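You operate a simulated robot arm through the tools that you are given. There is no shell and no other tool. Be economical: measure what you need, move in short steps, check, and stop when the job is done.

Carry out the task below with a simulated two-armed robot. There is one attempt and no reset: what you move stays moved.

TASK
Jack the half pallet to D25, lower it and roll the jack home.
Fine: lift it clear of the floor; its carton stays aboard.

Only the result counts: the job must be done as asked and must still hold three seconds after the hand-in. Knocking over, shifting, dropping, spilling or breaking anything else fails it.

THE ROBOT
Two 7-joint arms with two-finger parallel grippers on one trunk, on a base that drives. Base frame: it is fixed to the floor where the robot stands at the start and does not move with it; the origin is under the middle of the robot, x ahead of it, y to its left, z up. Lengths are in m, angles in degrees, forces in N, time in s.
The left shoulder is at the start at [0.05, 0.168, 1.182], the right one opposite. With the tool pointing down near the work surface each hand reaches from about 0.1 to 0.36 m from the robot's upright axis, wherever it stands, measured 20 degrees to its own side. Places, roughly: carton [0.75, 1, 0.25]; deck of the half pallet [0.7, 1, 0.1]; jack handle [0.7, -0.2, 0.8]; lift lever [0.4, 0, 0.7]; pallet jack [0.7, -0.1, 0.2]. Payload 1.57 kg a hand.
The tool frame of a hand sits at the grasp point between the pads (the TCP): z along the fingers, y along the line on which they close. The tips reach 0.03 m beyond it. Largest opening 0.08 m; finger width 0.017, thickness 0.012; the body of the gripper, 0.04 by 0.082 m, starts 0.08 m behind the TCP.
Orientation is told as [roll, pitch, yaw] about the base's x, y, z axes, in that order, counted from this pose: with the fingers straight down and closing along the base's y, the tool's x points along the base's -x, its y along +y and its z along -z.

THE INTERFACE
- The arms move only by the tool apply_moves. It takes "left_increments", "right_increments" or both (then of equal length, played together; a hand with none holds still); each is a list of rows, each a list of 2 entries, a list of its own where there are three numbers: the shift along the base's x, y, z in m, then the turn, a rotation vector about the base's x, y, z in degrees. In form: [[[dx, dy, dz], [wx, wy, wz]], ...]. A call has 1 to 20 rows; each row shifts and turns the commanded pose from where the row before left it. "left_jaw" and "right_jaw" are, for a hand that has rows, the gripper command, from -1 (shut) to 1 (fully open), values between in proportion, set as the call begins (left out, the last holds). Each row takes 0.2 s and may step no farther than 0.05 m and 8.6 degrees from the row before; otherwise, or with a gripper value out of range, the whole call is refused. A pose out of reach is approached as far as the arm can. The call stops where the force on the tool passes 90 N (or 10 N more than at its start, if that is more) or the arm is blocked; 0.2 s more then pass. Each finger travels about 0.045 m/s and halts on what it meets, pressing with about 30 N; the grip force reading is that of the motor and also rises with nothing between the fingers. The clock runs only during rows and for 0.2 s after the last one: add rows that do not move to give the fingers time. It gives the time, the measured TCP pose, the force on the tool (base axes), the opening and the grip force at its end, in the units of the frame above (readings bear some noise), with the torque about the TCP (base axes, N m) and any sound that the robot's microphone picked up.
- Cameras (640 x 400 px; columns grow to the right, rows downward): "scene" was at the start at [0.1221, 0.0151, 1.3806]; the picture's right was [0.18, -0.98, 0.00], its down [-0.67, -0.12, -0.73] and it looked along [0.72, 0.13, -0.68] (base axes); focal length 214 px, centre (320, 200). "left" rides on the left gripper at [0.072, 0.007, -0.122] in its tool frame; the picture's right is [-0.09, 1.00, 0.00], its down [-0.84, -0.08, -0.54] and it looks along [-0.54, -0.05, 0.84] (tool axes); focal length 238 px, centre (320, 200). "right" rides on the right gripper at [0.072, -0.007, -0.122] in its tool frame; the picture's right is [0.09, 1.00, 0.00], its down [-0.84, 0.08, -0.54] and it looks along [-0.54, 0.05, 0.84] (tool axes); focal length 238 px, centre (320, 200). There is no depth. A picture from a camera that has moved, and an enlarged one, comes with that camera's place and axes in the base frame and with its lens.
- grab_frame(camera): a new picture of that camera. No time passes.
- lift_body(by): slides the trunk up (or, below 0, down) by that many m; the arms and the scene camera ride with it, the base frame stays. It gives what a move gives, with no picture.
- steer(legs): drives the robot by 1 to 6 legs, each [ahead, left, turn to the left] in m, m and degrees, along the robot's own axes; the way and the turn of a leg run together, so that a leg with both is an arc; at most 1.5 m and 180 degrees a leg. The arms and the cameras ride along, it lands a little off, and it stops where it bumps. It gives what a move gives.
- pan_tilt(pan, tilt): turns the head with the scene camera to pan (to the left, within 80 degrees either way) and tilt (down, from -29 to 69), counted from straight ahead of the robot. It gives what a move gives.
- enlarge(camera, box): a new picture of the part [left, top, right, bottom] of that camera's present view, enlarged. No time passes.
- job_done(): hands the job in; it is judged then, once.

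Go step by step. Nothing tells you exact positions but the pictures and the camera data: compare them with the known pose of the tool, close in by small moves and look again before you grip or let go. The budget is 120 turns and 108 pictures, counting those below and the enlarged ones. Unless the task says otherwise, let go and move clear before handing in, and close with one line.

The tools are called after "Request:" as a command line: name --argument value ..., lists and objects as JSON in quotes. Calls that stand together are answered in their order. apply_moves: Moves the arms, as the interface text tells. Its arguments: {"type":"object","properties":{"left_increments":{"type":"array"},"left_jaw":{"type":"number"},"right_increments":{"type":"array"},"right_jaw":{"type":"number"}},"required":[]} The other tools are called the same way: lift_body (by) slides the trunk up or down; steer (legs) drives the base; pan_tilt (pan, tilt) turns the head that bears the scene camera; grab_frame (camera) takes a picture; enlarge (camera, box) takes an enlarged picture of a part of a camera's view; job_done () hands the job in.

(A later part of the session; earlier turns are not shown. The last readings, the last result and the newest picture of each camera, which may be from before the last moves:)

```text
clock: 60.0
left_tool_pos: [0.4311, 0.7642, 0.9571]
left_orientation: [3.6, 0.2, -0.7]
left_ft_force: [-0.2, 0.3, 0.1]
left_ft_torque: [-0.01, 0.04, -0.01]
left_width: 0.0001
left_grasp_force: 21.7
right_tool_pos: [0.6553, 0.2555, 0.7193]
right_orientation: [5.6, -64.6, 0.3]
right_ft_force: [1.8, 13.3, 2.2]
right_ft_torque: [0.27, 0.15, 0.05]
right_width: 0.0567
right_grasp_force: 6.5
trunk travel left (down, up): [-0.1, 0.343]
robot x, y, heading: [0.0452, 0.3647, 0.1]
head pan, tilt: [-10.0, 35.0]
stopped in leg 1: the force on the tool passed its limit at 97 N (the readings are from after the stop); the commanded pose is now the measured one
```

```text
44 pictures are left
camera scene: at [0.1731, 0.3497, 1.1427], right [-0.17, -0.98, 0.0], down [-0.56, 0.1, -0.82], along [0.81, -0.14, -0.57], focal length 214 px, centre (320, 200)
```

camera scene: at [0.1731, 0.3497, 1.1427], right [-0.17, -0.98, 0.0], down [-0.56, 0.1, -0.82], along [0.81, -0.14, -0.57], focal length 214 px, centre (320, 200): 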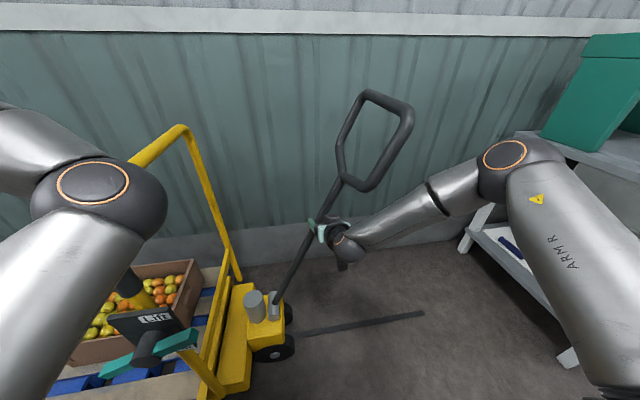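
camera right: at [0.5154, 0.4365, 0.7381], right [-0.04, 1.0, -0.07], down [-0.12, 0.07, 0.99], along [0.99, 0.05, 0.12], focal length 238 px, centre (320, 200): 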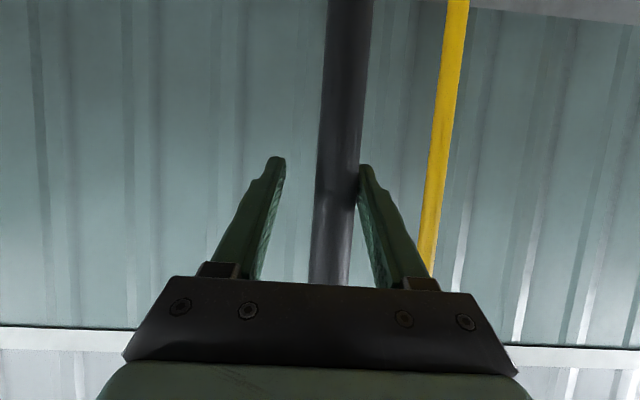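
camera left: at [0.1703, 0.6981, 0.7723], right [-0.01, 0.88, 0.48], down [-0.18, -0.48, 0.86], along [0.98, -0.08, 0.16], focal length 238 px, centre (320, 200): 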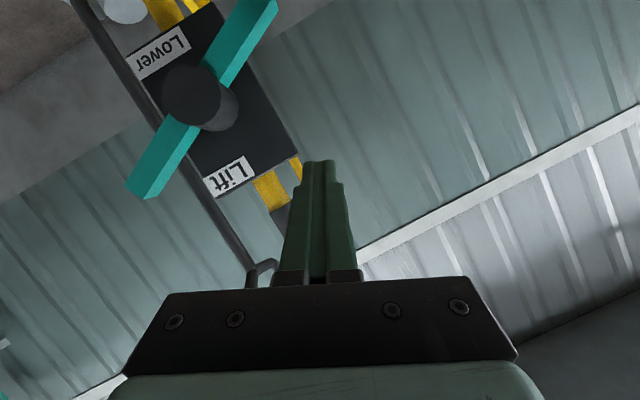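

The tiller met its end stop (~25°). Now the return stroke, then I compare the deck height.

Request:
apply_moves --right_increments '[[[0, 0.025, 0.008], [0, 0, 0]], [[0, 0.025, 0.007], [0, 0, 0]], [[0, 0.025, 0.006], [0, 0, 0]], [[0, 0.025, 0.005], [0, 0, 0]], [[0, 0.025, 0.004], [0, 0, 0]], [[0, 0.025, 0.002], [0, 0, 0]], [[0, 0.02, 0], [0, 0, 0]]]'

Request:
apply_moves --right_increments '[[[0, -0.025, 0], [0, 0, 0]], [[0, -0.025, -0.002], [0, 0, 0]], [[0, -0.025, -0.004], [0, 0, 0]], [[0, -0.025, -0.005], [0, 0, 0]], [[0, -0.025, -0.006], [0, 0, 0]], [[0, -0.025, -0.007], [0, 0, 0]], [[0, -0.02, -0.008], [0, 0, 0]]]'

Request:
enlarge --camera "scene" --box '[60, 250, 320, 400]'

```text
clock: 61.6
left_tool_pos: [0.4318, 0.7642, 0.9567]
left_orientation: [3.6, 0.2, -0.8]
left_ft_force: [-0.2, 0.0, -0.1]
left_ft_torque: [0.0, -0.04, 0.06]
left_width: 0.0001
left_grasp_force: 21.5
right_tool_pos: [0.657, 0.4198, 0.7523]
right_orientation: [5.2, -64.7, 0.1]
right_ft_force: [1.4, 6.0, -0.3]
right_ft_torque: [0.08, -0.08, -0.01]
right_width: 0.0506
right_grasp_force: 2.6
trunk travel left (down, up): [-0.1, 0.343]
robot x, y, heading: [0.0493, 0.3598, 0.1]
head pan, tilt: [-10.0, 35.0]
```

```text
clock: 63.2
left_tool_pos: [0.4323, 0.7638, 0.9565]
left_orientation: [3.6, 0.2, -0.7]
left_ft_force: [0.0, -0.1, -0.6]
left_ft_torque: [0.01, -0.02, 0.0]
left_width: 0.0
left_grasp_force: 21.6
right_tool_pos: [0.6577, 0.2538, 0.7214]
right_orientation: [5.0, -64.5, 0.1]
right_ft_force: [1.8, 14.7, 3.9]
right_ft_torque: [0.32, 0.07, 0.04]
right_width: 0.0575
right_grasp_force: 7.5
trunk travel left (down, up): [-0.1, 0.343]
robot x, y, heading: [0.0443, 0.3657, -0.1]
head pan, tilt: [-10.0, 35.0]
```

```text
2.46 times, centred on (190, 325) of scene
camera zoom: at [0.173, 0.3494, 1.1428], right [-0.17, -0.98, 0.0], down [-0.56, 0.1, -0.82], along [0.81, -0.14, -0.57], focal length 528 px, centre (640, -108)
```

zoom: 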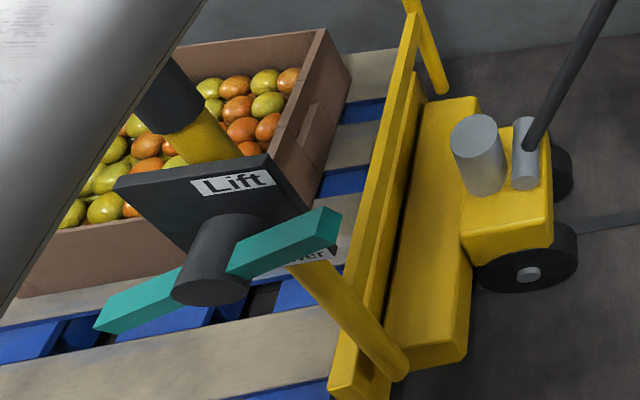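

Request:
apply_moves --right_increments '[[[0, 0.025, 0.008], [0, 0, 0]], [[0, 0.025, 0.007], [0, 0, 0]], [[0, 0.025, 0.006], [0, 0, 0]], [[0, 0.025, 0.005], [0, 0, 0]], [[0, 0.025, 0.004], [0, 0, 0]], [[0, 0.03, 0.002], [0, 0, 0]], [[0, 0.03, 0], [0, 0, 0]], [[0, -0.03, 0], [0, 0, 0]], [[0, -0.03, -0.002], [0, 0, 0]], [[0, -0.025, -0.004], [0, 0, 0]], [[0, -0.025, -0.005], [0, 0, 0]], [[0, -0.025, -0.006], [0, 0, 0]], [[0, -0.025, -0.007], [0, 0, 0]], [[0, -0.02, -0.008], [0, 0, 0]]]'

Request:
apply_moves --right_increments '[[[0, 0.025, 0.008], [0, 0, 0]], [[0, 0.025, 0.007], [0, 0, 0]], [[0, 0.025, 0.006], [0, 0, 0]], [[0, 0.025, 0.005], [0, 0, 0]], [[0, 0.025, 0.004], [0, 0, 0]], [[0, 0.03, 0.002], [0, 0, 0]], [[0, 0.03, 0], [0, 0, 0]], [[0, -0.03, 0], [0, 0, 0]], [[0, -0.03, -0.002], [0, 0, 0]], [[0, -0.025, -0.004], [0, 0, 0]], [[0, -0.025, -0.005], [0, 0, 0]], [[0, -0.025, -0.006], [0, 0, 0]], [[0, -0.025, -0.007], [0, 0, 0]], [[0, -0.02, -0.008], [0, 0, 0]]]'

Request:
enlarge --camera "scene" --box '[60, 250, 320, 400]'

```text
clock: 66.2
left_tool_pos: [0.4327, 0.7623, 0.9579]
left_orientation: [3.6, 0.2, -0.8]
left_ft_force: [0.5, 0.5, -0.2]
left_ft_torque: [0.01, 0.0, 0.02]
left_width: 0.0
left_grasp_force: 21.5
right_tool_pos: [0.6581, 0.2596, 0.7181]
right_orientation: [5.4, -64.7, -0.2]
right_ft_force: [-3.1, 7.1, 2.3]
right_ft_torque: [0.14, 0.03, 0.07]
right_width: 0.0507
right_grasp_force: 3.1
trunk travel left (down, up): [-0.1, 0.343]
robot x, y, heading: [0.0461, 0.3646, 0.2]
head pan, tilt: [-10.0, 35.0]
```

```text
clock: 69.2
left_tool_pos: [0.4329, 0.7638, 0.9569]
left_orientation: [3.6, 0.1, -0.8]
left_ft_force: [-0.4, -0.8, -0.5]
left_ft_torque: [0.03, -0.01, -0.01]
left_width: 0.0
left_grasp_force: 20.5
right_tool_pos: [0.656, 0.2607, 0.7205]
right_orientation: [5.3, -64.8, 0.0]
right_ft_force: [-1.6, 5.2, 2.8]
right_ft_torque: [0.18, 0.03, 0.12]
right_width: 0.0512
right_grasp_force: 3.1
trunk travel left (down, up): [-0.1, 0.343]
robot x, y, heading: [0.0462, 0.3612, 0.0]
head pan, tilt: [-10.0, 35.0]
```

```text
2.46 times, centred on (190, 325) of scene
camera zoom: at [0.1724, 0.3496, 1.1428], right [-0.17, -0.98, 0.0], down [-0.56, 0.1, -0.82], along [0.81, -0.14, -0.57], focal length 528 px, centre (640, -108)
```

zoom: 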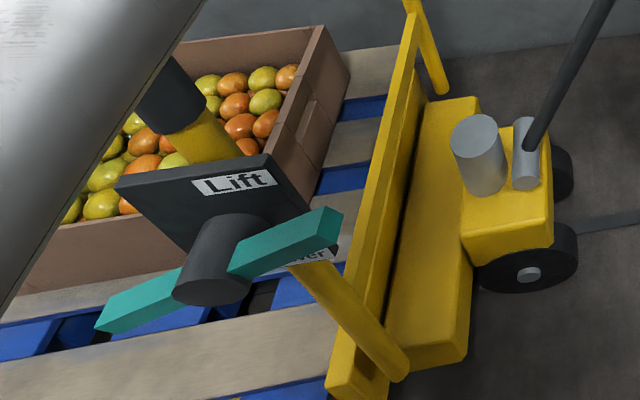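

The deck has risen a few mm, so pumping works. I do more full strokes.

Request:
apply_moves --right_increments '[[[0, 0.045, 0.013], [0, 0, 0]], [[0, 0.045, 0.011], [0, 0, 0]], [[0, 0.045, 0.008], [0, 0, 0]], [[0, 0.045, 0.001], [0, 0, 0]], [[0, 0, 0], [0, 0, 0]], [[0, -0.045, -0.001], [0, 0, 0]], [[0, -0.045, -0.008], [0, 0, 0]], [[0, -0.045, -0.011], [0, 0, 0]], [[0, -0.045, -0.013], [0, 0, 0]], [[0, 0, 0], [0, 0, 0]], [[0, 0.045, 0.013], [0, 0, 0]], [[0, 0.045, 0.011], [0, 0, 0]], [[0, 0.045, 0.008], [0, 0, 0]], [[0, 0.045, 0.001], [0, 0, 0]], [[0, 0, 0], [0, 0, 0]], [[0, -0.045, -0.001], [0, 0, 0]], [[0, -0.045, -0.008], [0, 0, 0]], [[0, -0.045, -0.011], [0, 0, 0]], [[0, -0.045, -0.013], [0, 0, 0]], [[0, 0, 0], [0, 0, 0]]]'

Request:
apply_moves --right_increments '[[[0, 0.045, 0.013], [0, 0, 0]], [[0, 0.045, 0.011], [0, 0, 0]], [[0, 0.045, 0.008], [0, 0, 0]], [[0, 0.045, 0.001], [0, 0, 0]], [[0, 0, 0], [0, 0, 0]], [[0, -0.045, -0.001], [0, 0, 0]], [[0, -0.045, -0.008], [0, 0, 0]], [[0, -0.045, -0.011], [0, 0, 0]], [[0, -0.045, -0.013], [0, 0, 0]], [[0, 0, 0], [0, 0, 0]], [[0, 0.045, 0.013], [0, 0, 0]], [[0, 0.045, 0.011], [0, 0, 0]], [[0, 0.045, 0.008], [0, 0, 0]], [[0, 0.045, 0.001], [0, 0, 0]], [[0, 0, 0], [0, 0, 0]], [[0, -0.045, -0.001], [0, 0, 0]], [[0, -0.045, -0.008], [0, 0, 0]], [[0, -0.045, -0.011], [0, 0, 0]], [[0, -0.045, -0.013], [0, 0, 0]], [[0, 0, 0], [0, 0, 0]]]'

Request:
enlarge --camera "scene" --box '[60, 250, 320, 400]'

```text
clock: 73.4
left_tool_pos: [0.4314, 0.7623, 0.9577]
left_orientation: [3.7, 0.1, -0.8]
left_ft_force: [0.3, 0.1, -0.5]
left_ft_torque: [0.0, 0.01, 0.02]
left_width: 0.0
left_grasp_force: 21.0
right_tool_pos: [0.6562, 0.2608, 0.7182]
right_orientation: [5.3, -64.8, -0.3]
right_ft_force: [2.0, 4.2, 2.1]
right_ft_torque: [0.13, -0.03, 0.0]
right_width: 0.0475
right_grasp_force: 1.9
trunk travel left (down, up): [-0.1, 0.343]
robot x, y, heading: [0.0456, 0.3652, -0.1]
head pan, tilt: [-10.0, 35.0]
```

```text
clock: 77.6
left_tool_pos: [0.4332, 0.7627, 0.9567]
left_orientation: [3.8, 0.1, -0.8]
left_ft_force: [0.4, 0.6, 0.5]
left_ft_torque: [0.02, 0.0, -0.01]
left_width: 0.0
left_grasp_force: 21.4
right_tool_pos: [0.6575, 0.2625, 0.7198]
right_orientation: [5.2, -64.7, -0.2]
right_ft_force: [0.2, 3.4, 3.4]
right_ft_torque: [0.14, -0.01, -0.01]
right_width: 0.0486
right_grasp_force: 2.3
trunk travel left (down, up): [-0.1, 0.343]
robot x, y, heading: [0.0463, 0.3649, 0.1]
head pan, tilt: [-10.0, 35.0]
```

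```text
2.46 times, centred on (190, 325) of scene
camera zoom: at [0.1729, 0.3486, 1.1427], right [-0.17, -0.98, 0.0], down [-0.56, 0.1, -0.82], along [0.81, -0.14, -0.57], focal length 528 px, centre (640, -108)
```

zoom: 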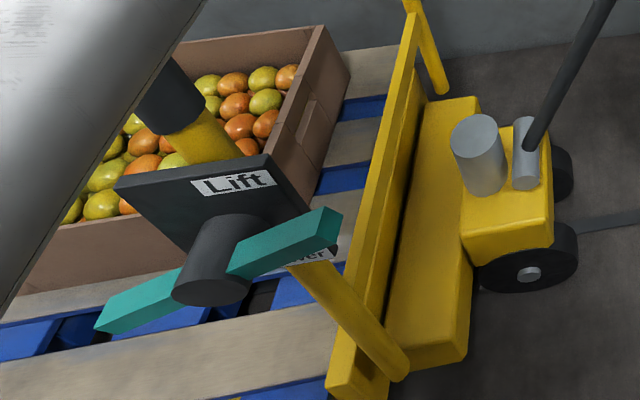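

The last fast strokes were cut short by the cage slack, so I lengthen the stroke at both ends and look again.

Request:
apply_moves --right_increments '[[[0, -0.015, -0.005], [0, 0, 0]], [[0, 0, 0], [0, 0, 0]]]'

Request:
apply_moves --right_increments '[[[0, 0.045, 0.014], [0, 0, 0]], [[0, 0.045, 0.013], [0, 0, 0]], [[0, 0.045, 0.008], [0, 0, 0]], [[0, 0.045, 0.002], [0, 0, 0]], [[0, 0.03, 0], [0, 0, 0]], [[0, 0, 0], [0, 0, 0]]]'

Request:
enlarge --camera "scene" --box '[60, 250, 320, 400]'

Request:
apply_moves --right_increments '[[[0, -0.03, 0], [0, 0, 0]], [[0, -0.045, -0.002], [0, 0, 0]], [[0, -0.045, -0.008], [0, 0, 0]], [[0, -0.045, -0.013], [0, 0, 0]], [[0, -0.045, -0.014], [0, 0, 0]], [[0, -0.005, -0.001], [0, 0, 0]], [[0, 0, 0], [0, 0, 0]]]'

Request:
enlarge --camera "scene" --box '[60, 250, 320, 400]'

```text
clock: 78.2
left_tool_pos: [0.4321, 0.763, 0.9574]
left_orientation: [3.7, 0.2, -0.8]
left_ft_force: [0.2, -0.6, -0.6]
left_ft_torque: [0.03, -0.02, -0.01]
left_width: 0.0002
left_grasp_force: 21.6
right_tool_pos: [0.657, 0.2631, 0.7187]
right_orientation: [5.1, -64.7, -0.1]
right_ft_force: [1.3, 4.4, 5.0]
right_ft_torque: [0.15, -0.06, -0.02]
right_width: 0.0487
right_grasp_force: 2.8
right hand out of reach, approached as far as the arm can: row 1
trunk travel left (down, up): [-0.1, 0.343]
robot x, y, heading: [0.0441, 0.3652, 0.0]
head pan, tilt: [-10.0, 35.0]
```

```text
clock: 79.6
left_tool_pos: [0.4328, 0.7606, 0.9569]
left_orientation: [3.7, 0.2, -0.8]
left_ft_force: [0.1, 0.3, -0.2]
left_ft_torque: [0.0, 0.02, 0.0]
left_width: 0.0001
left_grasp_force: 21.0
right_tool_pos: [0.6585, 0.4697, 0.7539]
right_orientation: [5.2, -64.8, -0.3]
right_ft_force: [3.5, -6.3, 0.8]
right_ft_torque: [-0.06, -0.03, 0.05]
right_width: 0.0511
right_grasp_force: 3.0
trunk travel left (down, up): [-0.1, 0.343]
robot x, y, heading: [0.0459, 0.366, -0.1]
head pan, tilt: [-10.0, 35.0]
```

```text
2.46 times, centred on (190, 325) of scene
camera zoom: at [0.1735, 0.3479, 1.1426], right [-0.17, -0.98, 0.0], down [-0.57, 0.1, -0.82], along [0.81, -0.14, -0.57], focal length 528 px, centre (640, -108)
```

zoom: 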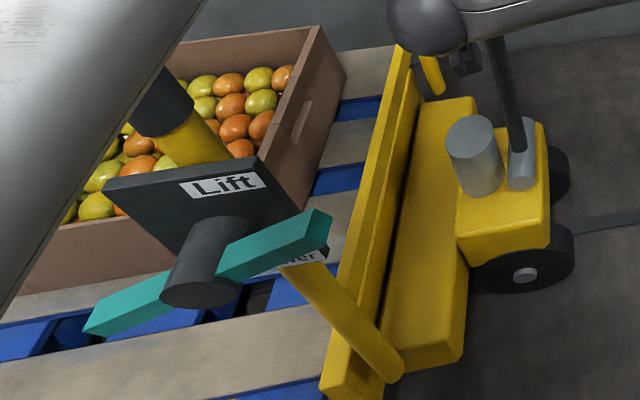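

```text
clock: 81.2
left_tool_pos: [0.4324, 0.7632, 0.9566]
left_orientation: [3.6, 0.1, -0.8]
left_ft_force: [-0.4, 0.1, 0.9]
left_ft_torque: [-0.02, 0.04, -0.01]
left_width: 0.0
left_grasp_force: 20.9
right_tool_pos: [0.6579, 0.2606, 0.7231]
right_orientation: [5.6, -64.9, -0.3]
right_ft_force: [5.5, 13.8, 12.5]
right_ft_torque: [0.57, 0.01, -0.04]
right_width: 0.0571
right_grasp_force: 6.7
trunk travel left (down, up): [-0.1, 0.343]
robot x, y, heading: [0.0496, 0.3608, 0.3]
head pan, tilt: [-10.0, 35.0]
```

```text
2.46 times, centred on (190, 325) of scene
camera zoom: at [0.1724, 0.3495, 1.143], right [-0.17, -0.98, 0.0], down [-0.56, 0.1, -0.82], along [0.81, -0.14, -0.57], focal length 528 px, centre (640, -108)
```

zoom: 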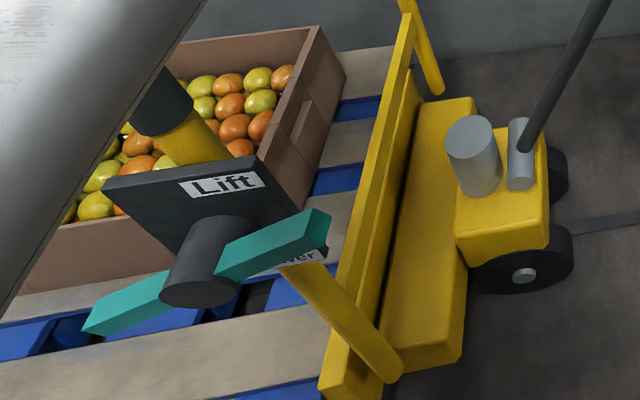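

I need a clearer gauge of the height, so I look with the left camera over the pallet.

Request:
grab_frame --camera "left"

```text
38 pictures are left
camera left: at [0.3612, 0.7628, 1.0796], right [0.11, 0.99, 0.06], down [0.84, -0.12, 0.53], along [0.54, 0.0, -0.84], focal length 238 px, centre (320, 200)
```

left: 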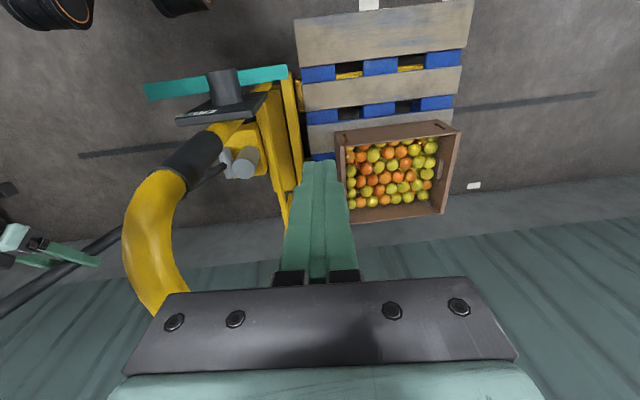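

Request:
enlarge --camera "left" --box '[290, 0, 480, 119]'

Request:
apply_moves --right_increments '[[[0, 0.045, 0.014], [0, 0, 0]], [[0, 0.045, 0.013], [0, 0, 0]], [[0, 0.045, 0.008], [0, 0, 0]], [[0, 0.045, 0.002], [0, 0, 0]], [[0, 0.01, 0], [0, 0, 0]], [[0, 0, 0], [0, 0, 0]], [[0, -0.01, 0], [0, 0, 0]], [[0, -0.045, -0.002], [0, 0, 0]], [[0, -0.045, -0.008], [0, 0, 0]], [[0, -0.045, -0.013], [0, 0, 0]], [[0, -0.045, -0.014], [0, 0, 0]], [[0, -0.005, -0.001], [0, 0, 0]], [[0, 0, 0], [0, 0, 0]]]'

Request:
apply_moves --right_increments '[[[0, 0.045, 0.014], [0, 0, 0]], [[0, 0.045, 0.013], [0, 0, 0]], [[0, 0.045, 0.008], [0, 0, 0]], [[0, 0.045, 0.002], [0, 0, 0]], [[0, 0.01, 0], [0, 0, 0]], [[0, 0, 0], [0, 0, 0]], [[0, -0.01, 0], [0, 0, 0]], [[0, -0.045, -0.002], [0, 0, 0]], [[0, -0.045, -0.008], [0, 0, 0]], [[0, -0.045, -0.013], [0, 0, 0]], [[0, -0.045, -0.014], [0, 0, 0]], [[0, -0.005, -0.001], [0, 0, 0]], [[0, 0, 0], [0, 0, 0]]]'

Request:
enlarge --camera "left" --box '[290, 0, 480, 119]'

```text
3.36 times, centred on (385, 60) of left
camera zoom: at [0.3612, 0.7628, 1.0796], right [0.11, 0.99, 0.06], down [0.84, -0.12, 0.53], along [0.54, 0.0, -0.84], focal length 801 px, centre (102, 672)
```

zoom: 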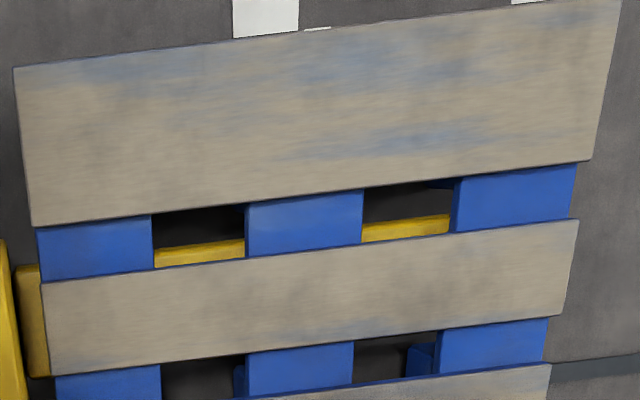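

```text
clock: 84.0
left_tool_pos: [0.4313, 0.7636, 0.9572]
left_orientation: [3.6, 0.0, -0.8]
left_ft_force: [-0.3, 1.1, -0.2]
left_ft_torque: [-0.02, 0.0, 0.0]
left_width: 0.0
left_grasp_force: 21.3
right_tool_pos: [0.6567, 0.2592, 0.7194]
right_orientation: [5.5, -64.7, -0.2]
right_ft_force: [-4.8, 19.2, 15.5]
right_ft_torque: [0.73, 0.13, 0.31]
right_width: 0.0626
right_grasp_force: 10.2
trunk travel left (down, up): [-0.1, 0.343]
robot x, y, heading: [0.0481, 0.3616, 0.1]
head pan, tilt: [-10.0, 35.0]
```

```text
clock: 86.8
left_tool_pos: [0.4318, 0.7649, 0.9573]
left_orientation: [3.5, 0.1, -0.8]
left_ft_force: [0.5, 0.6, -0.3]
left_ft_torque: [-0.03, 0.0, 0.04]
left_width: 0.0002
left_grasp_force: 20.7
right_tool_pos: [0.6597, 0.2565, 0.7258]
right_orientation: [5.7, -65.1, -0.5]
right_ft_force: [2.3, 18.2, 21.1]
right_ft_torque: [0.85, -0.03, -0.07]
right_width: 0.0624
right_grasp_force: 10.1
right hand out of reach, approached as far as the arm can: row 12
trunk travel left (down, up): [-0.1, 0.343]
robot x, y, heading: [0.0458, 0.3643, 0.1]
head pan, tilt: [-10.0, 35.0]
```

```text
3.36 times, centred on (385, 60) of left
camera zoom: at [0.3604, 0.763, 1.0799], right [0.11, 0.99, 0.06], down [0.84, -0.12, 0.54], along [0.54, 0.0, -0.84], focal length 801 px, centre (102, 672)
```

zoom: 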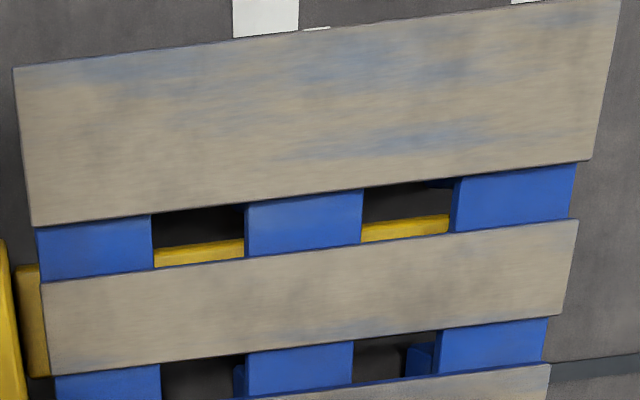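

No change over the last two full strokes although the carton rose about 1 cm earlier, so the lift seems to be at its top. I return the tiller upright, release it and then verify the gap under the pallet from a low view.

Request:
apply_moves --right_increments '[[[0, 0.045, 0.013], [0, 0, 0]], [[0, 0.045, 0.012], [0, 0, 0]], [[0, 0.045, 0.008], [0, 0, 0]], [[0, 0.045, 0.002], [0, 0, 0]], [[0, 0.005, 0], [0, 0, 0]]]'

Request:
apply_moves --right_increments '[[[0, 0, 0], [0, 0, 0]], [[0, 0, 0], [0, 0, 0]], [[0, 0, 0], [0, 0, 0]], [[-0.03, 0, 0], [0, 0, 0]], [[-0.03, 0, 0], [0, 0, 0]], [[-0.03, 0, 0], [0, 0, 0]], [[-0.03, 0, 0], [0, 0, 0]], [[-0.02, -0.03, 0], [0, 0, 0]], [[0, -0.04, 0.01], [0, 0, 0]], [[0, -0.04, 0.01], [0, 0, 0]], [[0, -0.04, 0.01], [0, 0, 0]]]' --right_jaw 1

Request:
grab_frame --camera "scene"

```text
clock: 88.0
left_tool_pos: [0.4328, 0.7627, 0.957]
left_orientation: [3.7, 0.2, -0.9]
left_ft_force: [0.8, -0.4, -0.9]
left_ft_torque: [-0.01, 0.0, 0.0]
left_width: 0.0
left_grasp_force: 20.9
right_tool_pos: [0.6593, 0.4352, 0.7523]
right_orientation: [5.1, -64.7, -0.1]
right_ft_force: [0.6, 4.7, 1.7]
right_ft_torque: [0.01, 0.02, 0.04]
right_width: 0.0491
right_grasp_force: 2.0
trunk travel left (down, up): [-0.1, 0.343]
robot x, y, heading: [0.0451, 0.3631, -0.1]
head pan, tilt: [-10.0, 35.0]
```

```text
clock: 90.4
left_tool_pos: [0.4326, 0.7635, 0.9569]
left_orientation: [3.7, 0.3, -0.8]
left_ft_force: [-0.5, 0.1, 0.6]
left_ft_torque: [-0.02, -0.03, 0.0]
left_width: 0.0002
left_grasp_force: 21.0
right_tool_pos: [0.5142, 0.2862, 0.7815]
right_orientation: [5.2, -64.7, -0.1]
right_ft_force: [-0.1, 0.8, -0.4]
right_ft_torque: [-0.05, 0.01, 0.0]
right_width: 0.0802
right_grasp_force: 0.1
trunk travel left (down, up): [-0.1, 0.343]
robot x, y, heading: [0.0456, 0.362, 0.2]
head pan, tilt: [-10.0, 35.0]
```

```text
35 pictures are left
camera scene: at [0.1731, 0.3483, 1.1427], right [-0.17, -0.98, 0.0], down [-0.56, 0.1, -0.82], along [0.81, -0.14, -0.57], focal length 214 px, centre (320, 200)
```

scene: 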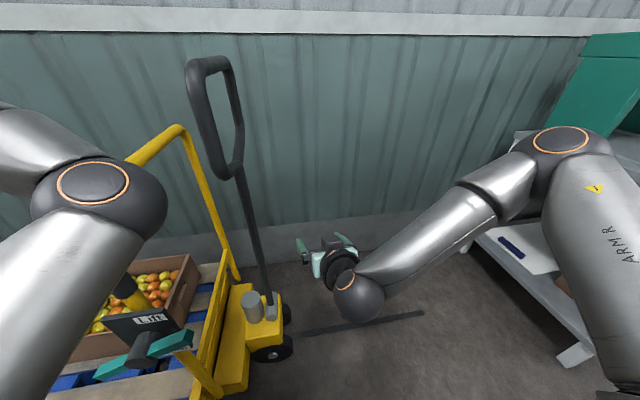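

Request:
steer --legs '[[-0.25, 0, 0], [0, 0.1, 0]]'

Request:
apply_moves --left_increments '[[[0, 0.01, -0.045], [0, -8, 0]], [[0, 0.01, -0.045], [0, -8, 0]], [[0, 0.01, -0.045], [0, -8, 0]], [[0, 0.01, -0.045], [0, -8, 0]], [[0, 0, -0.045], [0, -8, 0]], [[0, 0, -0.045], [0, -4, 0]], [[0, 0, -0.045], [0, 0, 0]], [[0, 0, -0.045], [0, 0, 0]], [[0, 0, -0.045], [0, 0, 0]]]'

Request:
grab_frame --camera "left"

```text
clock: 93.4
left_tool_pos: [0.1889, 0.8611, 0.9568]
left_orientation: [3.7, 0.1, -1.1]
left_ft_force: [-0.1, -0.7, -0.5]
left_ft_torque: [-0.03, 0.0, 0.0]
left_width: 0.0
left_grasp_force: 21.3
right_tool_pos: [0.2688, 0.3844, 0.7825]
right_orientation: [5.2, -64.6, -0.4]
right_ft_force: [0.1, 0.2, -0.6]
right_ft_torque: [-0.01, 0.0, 0.05]
right_width: 0.08
right_grasp_force: 0.0
trunk travel left (down, up): [-0.1, 0.343]
robot x, y, heading: [-0.199, 0.4625, -0.2]
head pan, tilt: [-10.0, 35.0]
```

```text
clock: 95.3
left_tool_pos: [0.2698, 0.8921, 0.6712]
left_orientation: [3.3, -58.6, -1.1]
left_ft_force: [-0.2, -0.3, -0.8]
left_ft_torque: [0.01, 0.02, 0.01]
left_width: 0.0002
left_grasp_force: 21.6
right_tool_pos: [0.2667, 0.3861, 0.7824]
right_orientation: [5.2, -64.7, -0.4]
right_ft_force: [0.2, -0.8, 0.0]
right_ft_torque: [0.03, 0.05, 0.01]
right_width: 0.0801
right_grasp_force: 0.1
trunk travel left (down, up): [-0.1, 0.343]
robot x, y, heading: [-0.2019, 0.462, -0.3]
head pan, tilt: [-10.0, 35.0]
stopped in row 9 (left hand): the arm was blocked; the commanded pose is now the measured one
```

```text
34 pictures are left
camera left: at [0.1287, 0.893, 0.6743], right [0.02, 0.99, 0.11], down [-0.02, -0.11, 0.99], along [1.0, -0.02, 0.02], focal length 238 px, centre (320, 200)
```

left: 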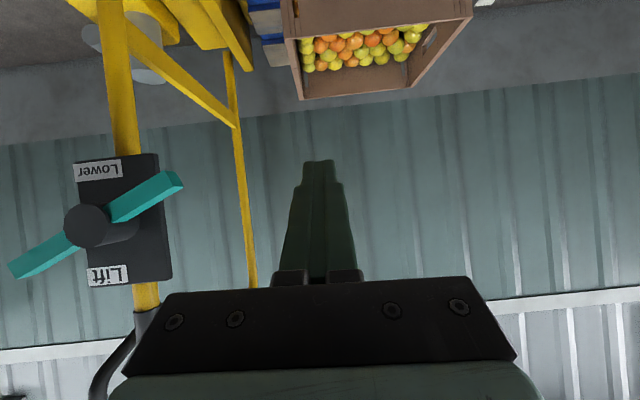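

The arm won't go lower this way. Instead I'll test by towing (force and whether the pallet follows). I bring the left hand up and toward the collar.

Request:
apply_moves --left_increments '[[[0.005, 0, 0.02], [0, 0, 0]], [[0.005, 0, 0.025], [0, 0, 0]], [[0.005, 0, 0.03], [0, 0, 0]], [[0, 0, 0.03], [0, 0, 0]], [[0, 0, 0.03], [0, 0, 0]], [[0, 0, 0.03], [0, -4, 0]], [[0, -0.03, 0.015], [0, -6, 0]], [[0, -0.04, 0], [0, -6, 0]], [[0, -0.045, 0], [0, -6, 0]], [[0, -0.045, 0], [0, -4, 0]], [[0, -0.045, 0], [0, 0, 0]], [[0, -0.04, 0], [0, 0, 0]], [[0, 0, 0], [0, 0, 0]]]' --left_jaw 1

Request:
grab_frame --camera "left"

```text
clock: 97.6
left_tool_pos: [0.2862, 0.7619, 0.9591]
left_orientation: [133.1, -78.5, -126.8]
left_ft_force: [-0.1, 0.1, 0.3]
left_ft_torque: [0.01, 0.0, 0.01]
left_width: 0.0803
left_grasp_force: 0.0
right_tool_pos: [0.2678, 0.3856, 0.7816]
right_orientation: [5.2, -64.8, -0.3]
right_ft_force: [-0.4, 0.3, 0.1]
right_ft_torque: [-0.01, 0.03, -0.02]
right_width: 0.0802
right_grasp_force: 0.0
trunk travel left (down, up): [-0.1, 0.343]
robot x, y, heading: [-0.2002, 0.4676, -0.2]
head pan, tilt: [-10.0, 35.0]
stopped in row 11 (left hand): the arm was blocked; the commanded pose is now the measured one
```

```text
33 pictures are left
camera left: at [0.176, 0.7671, 0.8728], right [-0.13, 0.96, 0.23], down [-0.62, -0.26, 0.74], along [0.77, -0.05, 0.64], focal length 238 px, centre (320, 200)
```

left: 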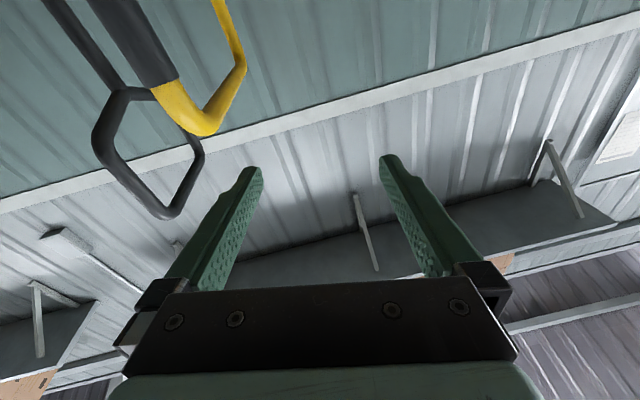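

I use the base and trunk to line up instead: right 0.125 m and down 0.1 m, then extend.

Request:
steer --legs '[[0, -0.125, 0]]'

Request:
lift_body --by -0.1

Request:
apply_moves --left_increments '[[[0.01, 0, 0], [0, 0, 0]], [[0.015, 0, 0], [-3, 0, 0]], [[0.015, 0, 0], [-4, 0, 0]], [[0.015, 0, 0], [-4, 0, 0]]]'

Request:
grab_frame --camera "left"

```text
clock: 99.3
left_tool_pos: [0.288, 0.637, 0.959]
left_orientation: [133.0, -78.5, -127.0]
left_ft_force: [-0.6, -0.1, 0.1]
left_ft_torque: [-0.01, 0.02, 0.02]
left_width: 0.08
left_grasp_force: 0.1
right_tool_pos: [0.267, 0.2604, 0.7843]
right_orientation: [5.1, -64.7, -0.7]
right_ft_force: [0.5, 0.4, 0.2]
right_ft_torque: [0.01, -0.03, -0.01]
right_width: 0.0798
right_grasp_force: 0.1
trunk travel left (down, up): [-0.1, 0.343]
robot x, y, heading: [-0.2027, 0.342, -0.7]
head pan, tilt: [-10.0, 35.0]
```

```text
clock: 100.6
left_tool_pos: [0.2791, 0.6307, 0.8835]
left_orientation: [136.3, -76.8, -130.1]
left_ft_force: [0.0, 0.3, -0.2]
left_ft_torque: [0.0, -0.02, 0.0]
left_width: 0.0798
left_grasp_force: 0.1
right_tool_pos: [0.2608, 0.256, 0.6964]
right_orientation: [6.6, -65.6, -1.9]
right_ft_force: [-0.3, 0.4, -0.4]
right_ft_torque: [0.02, -0.01, 0.03]
right_width: 0.0802
right_grasp_force: 0.1
trunk travel left (down, up): [0.0, 0.443]
robot x, y, heading: [-0.202, 0.3427, -0.5]
head pan, tilt: [-10.0, 35.0]
```

```text
clock: 101.6
left_tool_pos: [0.3436, 0.6381, 0.8566]
left_orientation: [-159.7, -82.7, 166.5]
left_ft_force: [0.4, 1.1, -0.4]
left_ft_torque: [-0.01, 0.0, 0.0]
left_width: 0.0798
left_grasp_force: 0.0
right_tool_pos: [0.2663, 0.2604, 0.6793]
right_orientation: [5.3, -64.7, -0.7]
right_ft_force: [-0.2, 0.4, 0.0]
right_ft_torque: [-0.02, 0.0, -0.02]
right_width: 0.08
right_grasp_force: 0.0
trunk travel left (down, up): [0.0, 0.443]
robot x, y, heading: [-0.2005, 0.3417, -0.6]
head pan, tilt: [-10.0, 35.0]
```

```text
32 pictures are left
camera left: at [0.2311, 0.6269, 0.7705], right [-0.12, 0.99, 0.05], down [-0.63, -0.12, 0.77], along [0.77, 0.07, 0.64], focal length 238 px, centre (320, 200)
```

left: 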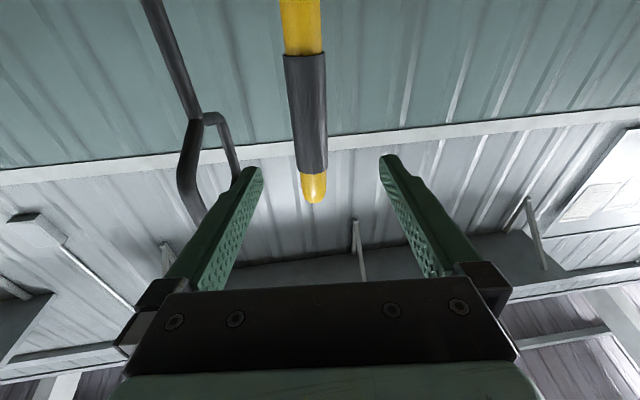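

Aligned with the collar at y≈0.638. I advance and close.

Request:
apply_moves --left_increments '[[[0.03, 0, -0.002], [0, 0, 0]], [[0.03, 0, -0.002], [0, 0, 0]], [[0.03, 0, -0.002], [0, 0, 0]], [[0, 0, 0], [0, 0, 0]]]'

Request:
grab_frame --camera "left"

Request:
apply_moves --left_increments '[[[0, 0, 0], [0, 0, 0]], [[0, 0, 0], [0, 0, 0]], [[0, 0, 0], [0, 0, 0]], [[0, 0, 0], [0, 0, 0]], [[0, 0, 0], [0, 0, 0]], [[0, 0, 0], [0, 0, 0]]]' --left_jaw -1

Request:
pan_tilt --pan 50 --tilt 30

Request:
grab_frame --camera "scene"

```text
clock: 102.6
left_tool_pos: [0.4318, 0.6332, 0.8509]
left_orientation: [-158.7, -82.8, 165.3]
left_ft_force: [-0.1, -0.5, 0.4]
left_ft_torque: [0.02, 0.0, -0.01]
left_width: 0.08
left_grasp_force: 0.1
right_tool_pos: [0.2661, 0.2604, 0.6828]
right_orientation: [5.2, -64.8, -0.7]
right_ft_force: [-0.3, 0.3, -0.4]
right_ft_torque: [0.01, 0.01, 0.05]
right_width: 0.0801
right_grasp_force: 0.1
trunk travel left (down, up): [0.0, 0.443]
robot x, y, heading: [-0.201, 0.3395, -0.5]
head pan, tilt: [-10.0, 35.0]
```

```text
31 pictures are left
camera left: at [0.3205, 0.6229, 0.766], right [-0.12, 0.99, 0.05], down [-0.63, -0.11, 0.77], along [0.77, 0.07, 0.63], focal length 238 px, centre (320, 200)
```

left: 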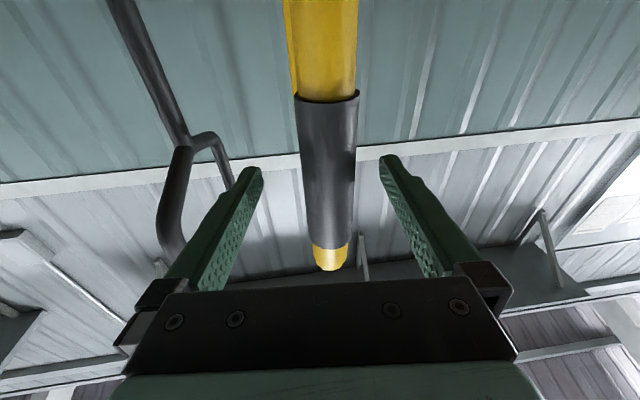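

```text
clock: 104.0
left_tool_pos: [0.4311, 0.6331, 0.8517]
left_orientation: [-159.1, -83.0, 165.7]
left_ft_force: [-12.9, 1.9, -4.3]
left_ft_torque: [0.71, -0.02, -0.02]
left_width: 0.0285
left_grasp_force: 38.7
right_tool_pos: [0.2667, 0.2598, 0.6836]
right_orientation: [5.2, -64.8, -0.6]
right_ft_force: [0.6, 0.1, 0.0]
right_ft_torque: [-0.02, 0.01, -0.03]
right_width: 0.0801
right_grasp_force: 0.1
trunk travel left (down, up): [0.0, 0.443]
robot x, y, heading: [-0.2002, 0.3444, -0.5]
head pan, tilt: [-10.0, 35.0]
```

```text
clock: 105.3
left_tool_pos: [0.4311, 0.6339, 0.8516]
left_orientation: [-158.5, -82.9, 165.0]
left_ft_force: [-24.6, -4.9, -11.8]
left_ft_torque: [0.69, 0.12, -0.05]
left_width: 0.0282
left_grasp_force: 38.3
right_tool_pos: [0.2659, 0.2608, 0.683]
right_orientation: [5.2, -64.6, -0.7]
right_ft_force: [0.3, 0.6, -0.1]
right_ft_torque: [0.03, 0.0, 0.03]
right_width: 0.0801
right_grasp_force: 0.0
trunk travel left (down, up): [0.0, 0.443]
robot x, y, heading: [-0.2046, 0.3417, -0.8]
head pan, tilt: [50.0, 30.0]
```

```text
30 pictures are left
camera scene: at [-0.1034, 0.4094, 1.0505], right [0.76, -0.65, 0.0], down [-0.32, -0.38, -0.87], along [0.56, 0.66, -0.5], focal length 214 px, centre (320, 200)
```

scene: 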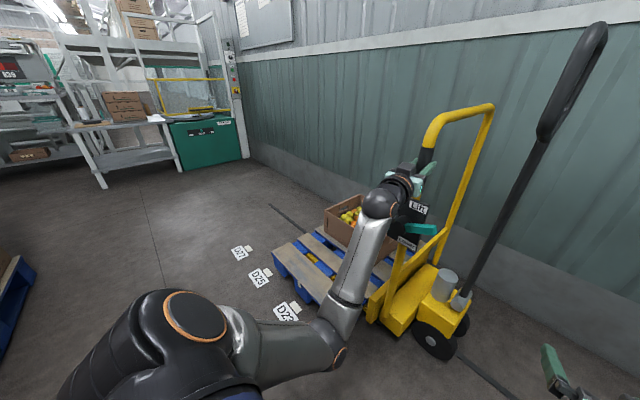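

Request:
enlarge --camera "scene" --box '[225, 190, 425, 320]'

Request:
steer --legs '[[0, 0.06, 0]]'

Request:
enlarge --camera "scene" --box '[225, 190, 425, 320]'

```text
3.08 times, centred on (325, 255) of scene
camera zoom: at [-0.1034, 0.4094, 1.0505], right [0.76, -0.65, 0.0], down [-0.32, -0.38, -0.87], along [0.56, 0.66, -0.5], focal length 660 px, centre (305, 31)
```

zoom: 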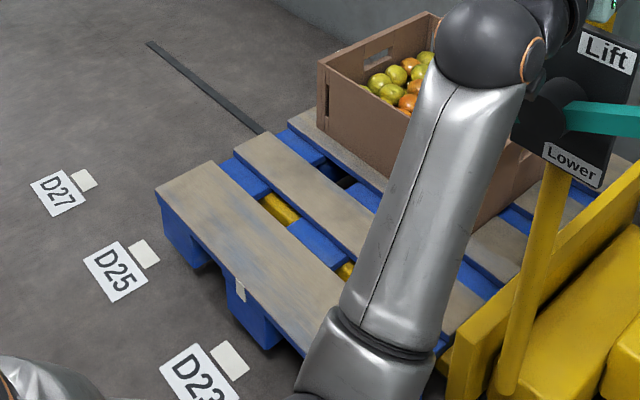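

```text
clock: 106.5
left_tool_pos: [0.4308, 0.6869, 0.8527]
left_orientation: [-157.8, -82.8, 163.7]
left_ft_force: [-31.9, -10.8, -10.8]
left_ft_torque: [0.83, 0.0, -0.09]
left_width: 0.0284
left_grasp_force: 38.4
right_tool_pos: [0.2652, 0.3203, 0.6826]
right_orientation: [5.2, -64.8, -0.7]
right_ft_force: [0.3, 0.1, 0.8]
right_ft_torque: [-0.01, -0.03, -0.02]
right_width: 0.08
right_grasp_force: 0.1
trunk travel left (down, up): [0.0, 0.443]
robot x, y, heading: [-0.2016, 0.4004, -0.5]
head pan, tilt: [50.0, 30.0]
```

```text
3.08 times, centred on (325, 255) of scene
camera zoom: at [-0.1041, 0.4686, 1.0504], right [0.76, -0.65, 0.0], down [-0.32, -0.38, -0.87], along [0.56, 0.66, -0.5], focal length 660 px, centre (305, 31)
```

zoom: 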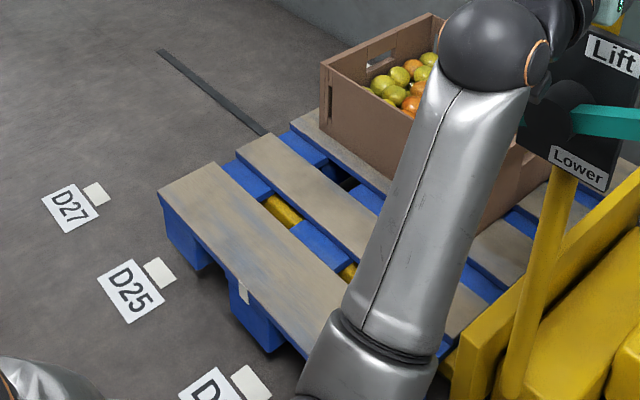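

The pallet follows the jack with low force, so it is riding on the forks. Its white tag is at y≈1.08 and D25's square at y≈1.32, so I move 0.24 m further in two legs.

Request:
steer --legs '[[0, 0.12, 0]]'

Request:
steer --legs '[[0, 0.1, 0]]'

Request:
grab_frame --camera "scene"

Request:
enlarge --camera "scene" --box '[225, 190, 425, 320]'

```text
clock: 108.3
left_tool_pos: [0.4326, 0.8063, 0.852]
left_orientation: [-157.8, -82.8, 163.4]
left_ft_force: [1.7, -8.7, 3.9]
left_ft_torque: [0.61, -0.67, -0.52]
left_width: 0.0284
left_grasp_force: 38.2
right_tool_pos: [0.2683, 0.4405, 0.6812]
right_orientation: [5.4, -64.8, -0.8]
right_ft_force: [-0.1, -0.3, 0.3]
right_ft_torque: [-0.02, 0.01, 0.02]
right_width: 0.08
right_grasp_force: 0.0
trunk travel left (down, up): [0.0, 0.443]
robot x, y, heading: [-0.1999, 0.5231, -0.5]
head pan, tilt: [50.0, 30.0]
```

```text
clock: 109.8
left_tool_pos: [0.4328, 0.8885, 0.8531]
left_orientation: [-156.6, -82.6, 160.7]
left_ft_force: [-24.9, -23.4, -6.7]
left_ft_torque: [0.79, -0.72, -0.25]
left_width: 0.0286
left_grasp_force: 38.0
right_tool_pos: [0.2667, 0.5359, 0.6827]
right_orientation: [5.4, -64.8, -1.2]
right_ft_force: [0.6, 0.5, -0.4]
right_ft_torque: [0.01, -0.01, 0.09]
right_width: 0.0801
right_grasp_force: 0.0
trunk travel left (down, up): [0.0, 0.443]
robot x, y, heading: [-0.1996, 0.6186, -0.8]
head pan, tilt: [50.0, 30.0]
```

```text
27 pictures are left
camera scene: at [-0.1026, 0.6846, 1.0505], right [0.76, -0.65, 0.0], down [-0.32, -0.38, -0.87], along [0.57, 0.66, -0.5], focal length 214 px, centre (320, 200)
```

scene: 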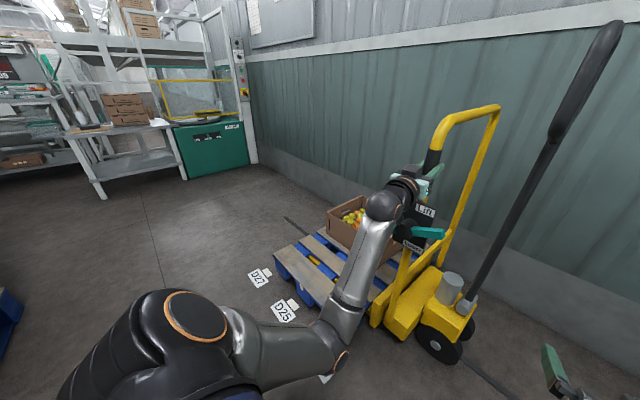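

```text
3.08 times, centred on (325, 255) of scene
camera zoom: at [-0.1026, 0.6846, 1.0505], right [0.76, -0.65, 0.0], down [-0.32, -0.38, -0.87], along [0.57, 0.66, -0.5], focal length 660 px, centre (305, 31)
```

zoom: 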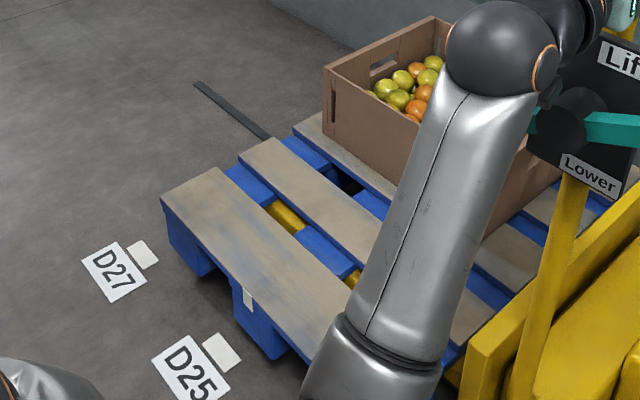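

Remaining distance is about 0.045 m.

Request:
steer --legs '[[0, 0.045, 0.3]]'

Request:
enlarge --camera "scene" --box '[225, 190, 425, 320]'

```text
clock: 110.8
left_tool_pos: [0.429, 0.939, 0.8518]
left_orientation: [-155.2, -82.8, 159.8]
left_ft_force: [-17.0, 7.2, -1.1]
left_ft_torque: [0.78, -0.3, 0.42]
left_width: 0.0287
left_grasp_force: 38.4
right_tool_pos: [0.2672, 0.5835, 0.684]
right_orientation: [5.0, -64.7, -0.2]
right_ft_force: [-0.1, 0.5, 0.0]
right_ft_torque: [0.0, 0.0, 0.03]
right_width: 0.0799
right_grasp_force: 0.0
trunk travel left (down, up): [0.0, 0.443]
robot x, y, heading: [-0.2017, 0.6607, -0.3]
head pan, tilt: [50.0, 30.0]
```

```text
3.08 times, centred on (325, 255) of scene
camera zoom: at [-0.1027, 0.7313, 1.0504], right [0.76, -0.65, 0.0], down [-0.32, -0.38, -0.87], along [0.56, 0.66, -0.5], focal length 660 px, centre (305, 31)
```

zoom: 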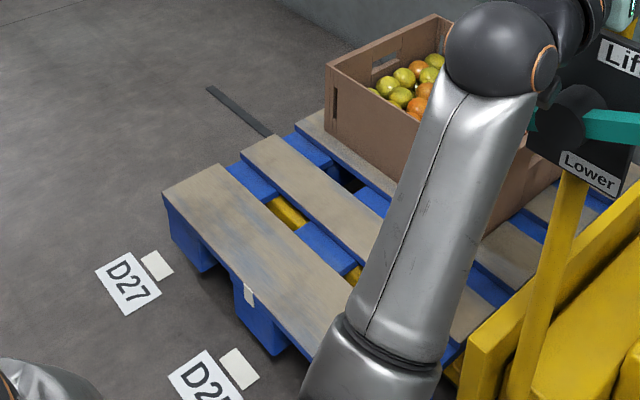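

Tag and D25 square now agree to within about a centimetre. I release the collar, back off with the base and shift left so that the right hand can work the lever.

Request:
apply_moves --left_increments '[[[0, 0, 0], [0, 0, 0]], [[0, 0, 0], [0, 0, 0]], [[0, 0, 0], [0, 0, 0]], [[0, 0, 0], [0, 0, 0]], [[0, 0, 0], [0, 0, 0]]]' --left_jaw 1

Request:
steer --legs '[[-0.15, 0, 0], [0, 0.27, 0.3]]'

Request:
pan_tilt --pan 0 --tilt 35

Request:
grab_frame --camera "scene"

```text
clock: 112.0
left_tool_pos: [0.4299, 0.9411, 0.8496]
left_orientation: [-155.6, -82.8, 160.4]
left_ft_force: [-0.5, 0.0, -0.3]
left_ft_torque: [0.0, 0.03, 0.0]
left_width: 0.0802
left_grasp_force: 0.0
right_tool_pos: [0.2691, 0.5836, 0.6818]
right_orientation: [5.3, -64.8, -0.3]
right_ft_force: [0.7, 0.1, 1.0]
right_ft_torque: [0.0, 0.02, 0.01]
right_width: 0.0802
right_grasp_force: 0.1
trunk travel left (down, up): [0.0, 0.443]
robot x, y, heading: [-0.2013, 0.6604, -0.2]
head pan, tilt: [50.0, 30.0]
```

```text
clock: 116.0
left_tool_pos: [0.2838, 1.2164, 0.8511]
left_orientation: [-155.3, -82.8, 160.2]
left_ft_force: [-0.2, 0.8, 0.0]
left_ft_torque: [0.01, 0.0, 0.01]
left_width: 0.0803
left_grasp_force: 0.0
right_tool_pos: [0.1213, 0.859, 0.6822]
right_orientation: [5.2, -64.7, -0.2]
right_ft_force: [-0.5, 0.1, -0.3]
right_ft_torque: [0.02, -0.02, 0.01]
right_width: 0.08
right_grasp_force: 0.1
trunk travel left (down, up): [0.0, 0.443]
robot x, y, heading: [-0.3525, 0.937, 0.0]
head pan, tilt: [50.0, 30.0]
```

```text
clock: 117.2
left_tool_pos: [0.2822, 1.2148, 0.8512]
left_orientation: [-155.3, -82.8, 160.2]
left_ft_force: [-0.3, 0.6, -0.8]
left_ft_torque: [0.01, -0.01, -0.01]
left_width: 0.0801
left_grasp_force: 0.1
right_tool_pos: [0.1213, 0.8597, 0.6825]
right_orientation: [5.2, -64.7, -0.2]
right_ft_force: [0.0, -0.6, 0.1]
right_ft_torque: [0.01, 0.01, -0.02]
right_width: 0.08
right_grasp_force: 0.1
trunk travel left (down, up): [0.0, 0.443]
robot x, y, heading: [-0.3498, 0.9364, -0.3]
head pan, tilt: [0.0, 35.0]
```

```text
24 pictures are left
camera scene: at [-0.219, 0.9366, 1.0427], right [0.0, -1.0, 0.0], down [-0.57, 0.0, -0.82], along [0.82, 0.0, -0.57], focal length 214 px, centre (320, 200)
```

scene: 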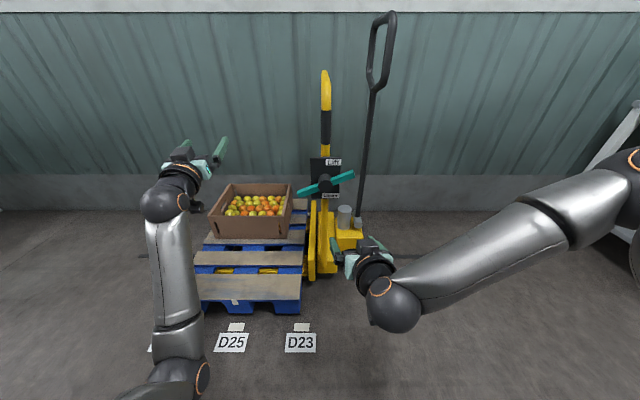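

Request:
enlarge --camera "scene" --box '[180, 220, 340, 360]'

Request:
enlarge --camera "scene" --box '[280, 130, 400, 290]'

```text
2.86 times, centred on (260, 290) of scene
camera zoom: at [-0.219, 0.9366, 1.0427], right [0.0, -1.0, 0.0], down [-0.57, 0.0, -0.82], along [0.82, 0.0, -0.57], focal length 613 px, centre (491, -57)
```

zoom: 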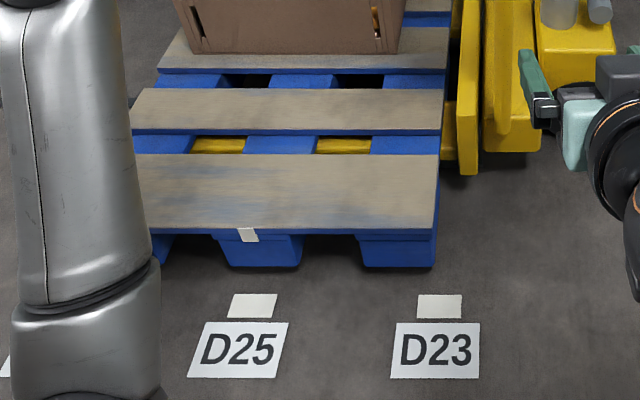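

```text
2.50 times, centred on (340, 210) of scene
camera zoom: at [-0.219, 0.9366, 1.0427], right [0.0, -1.0, 0.0], down [-0.57, 0.0, -0.82], along [0.82, 0.0, -0.57], focal length 536 px, centre (270, 175)
```

zoom: 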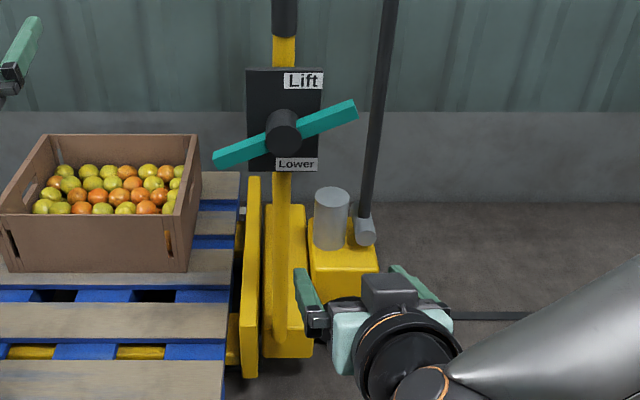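

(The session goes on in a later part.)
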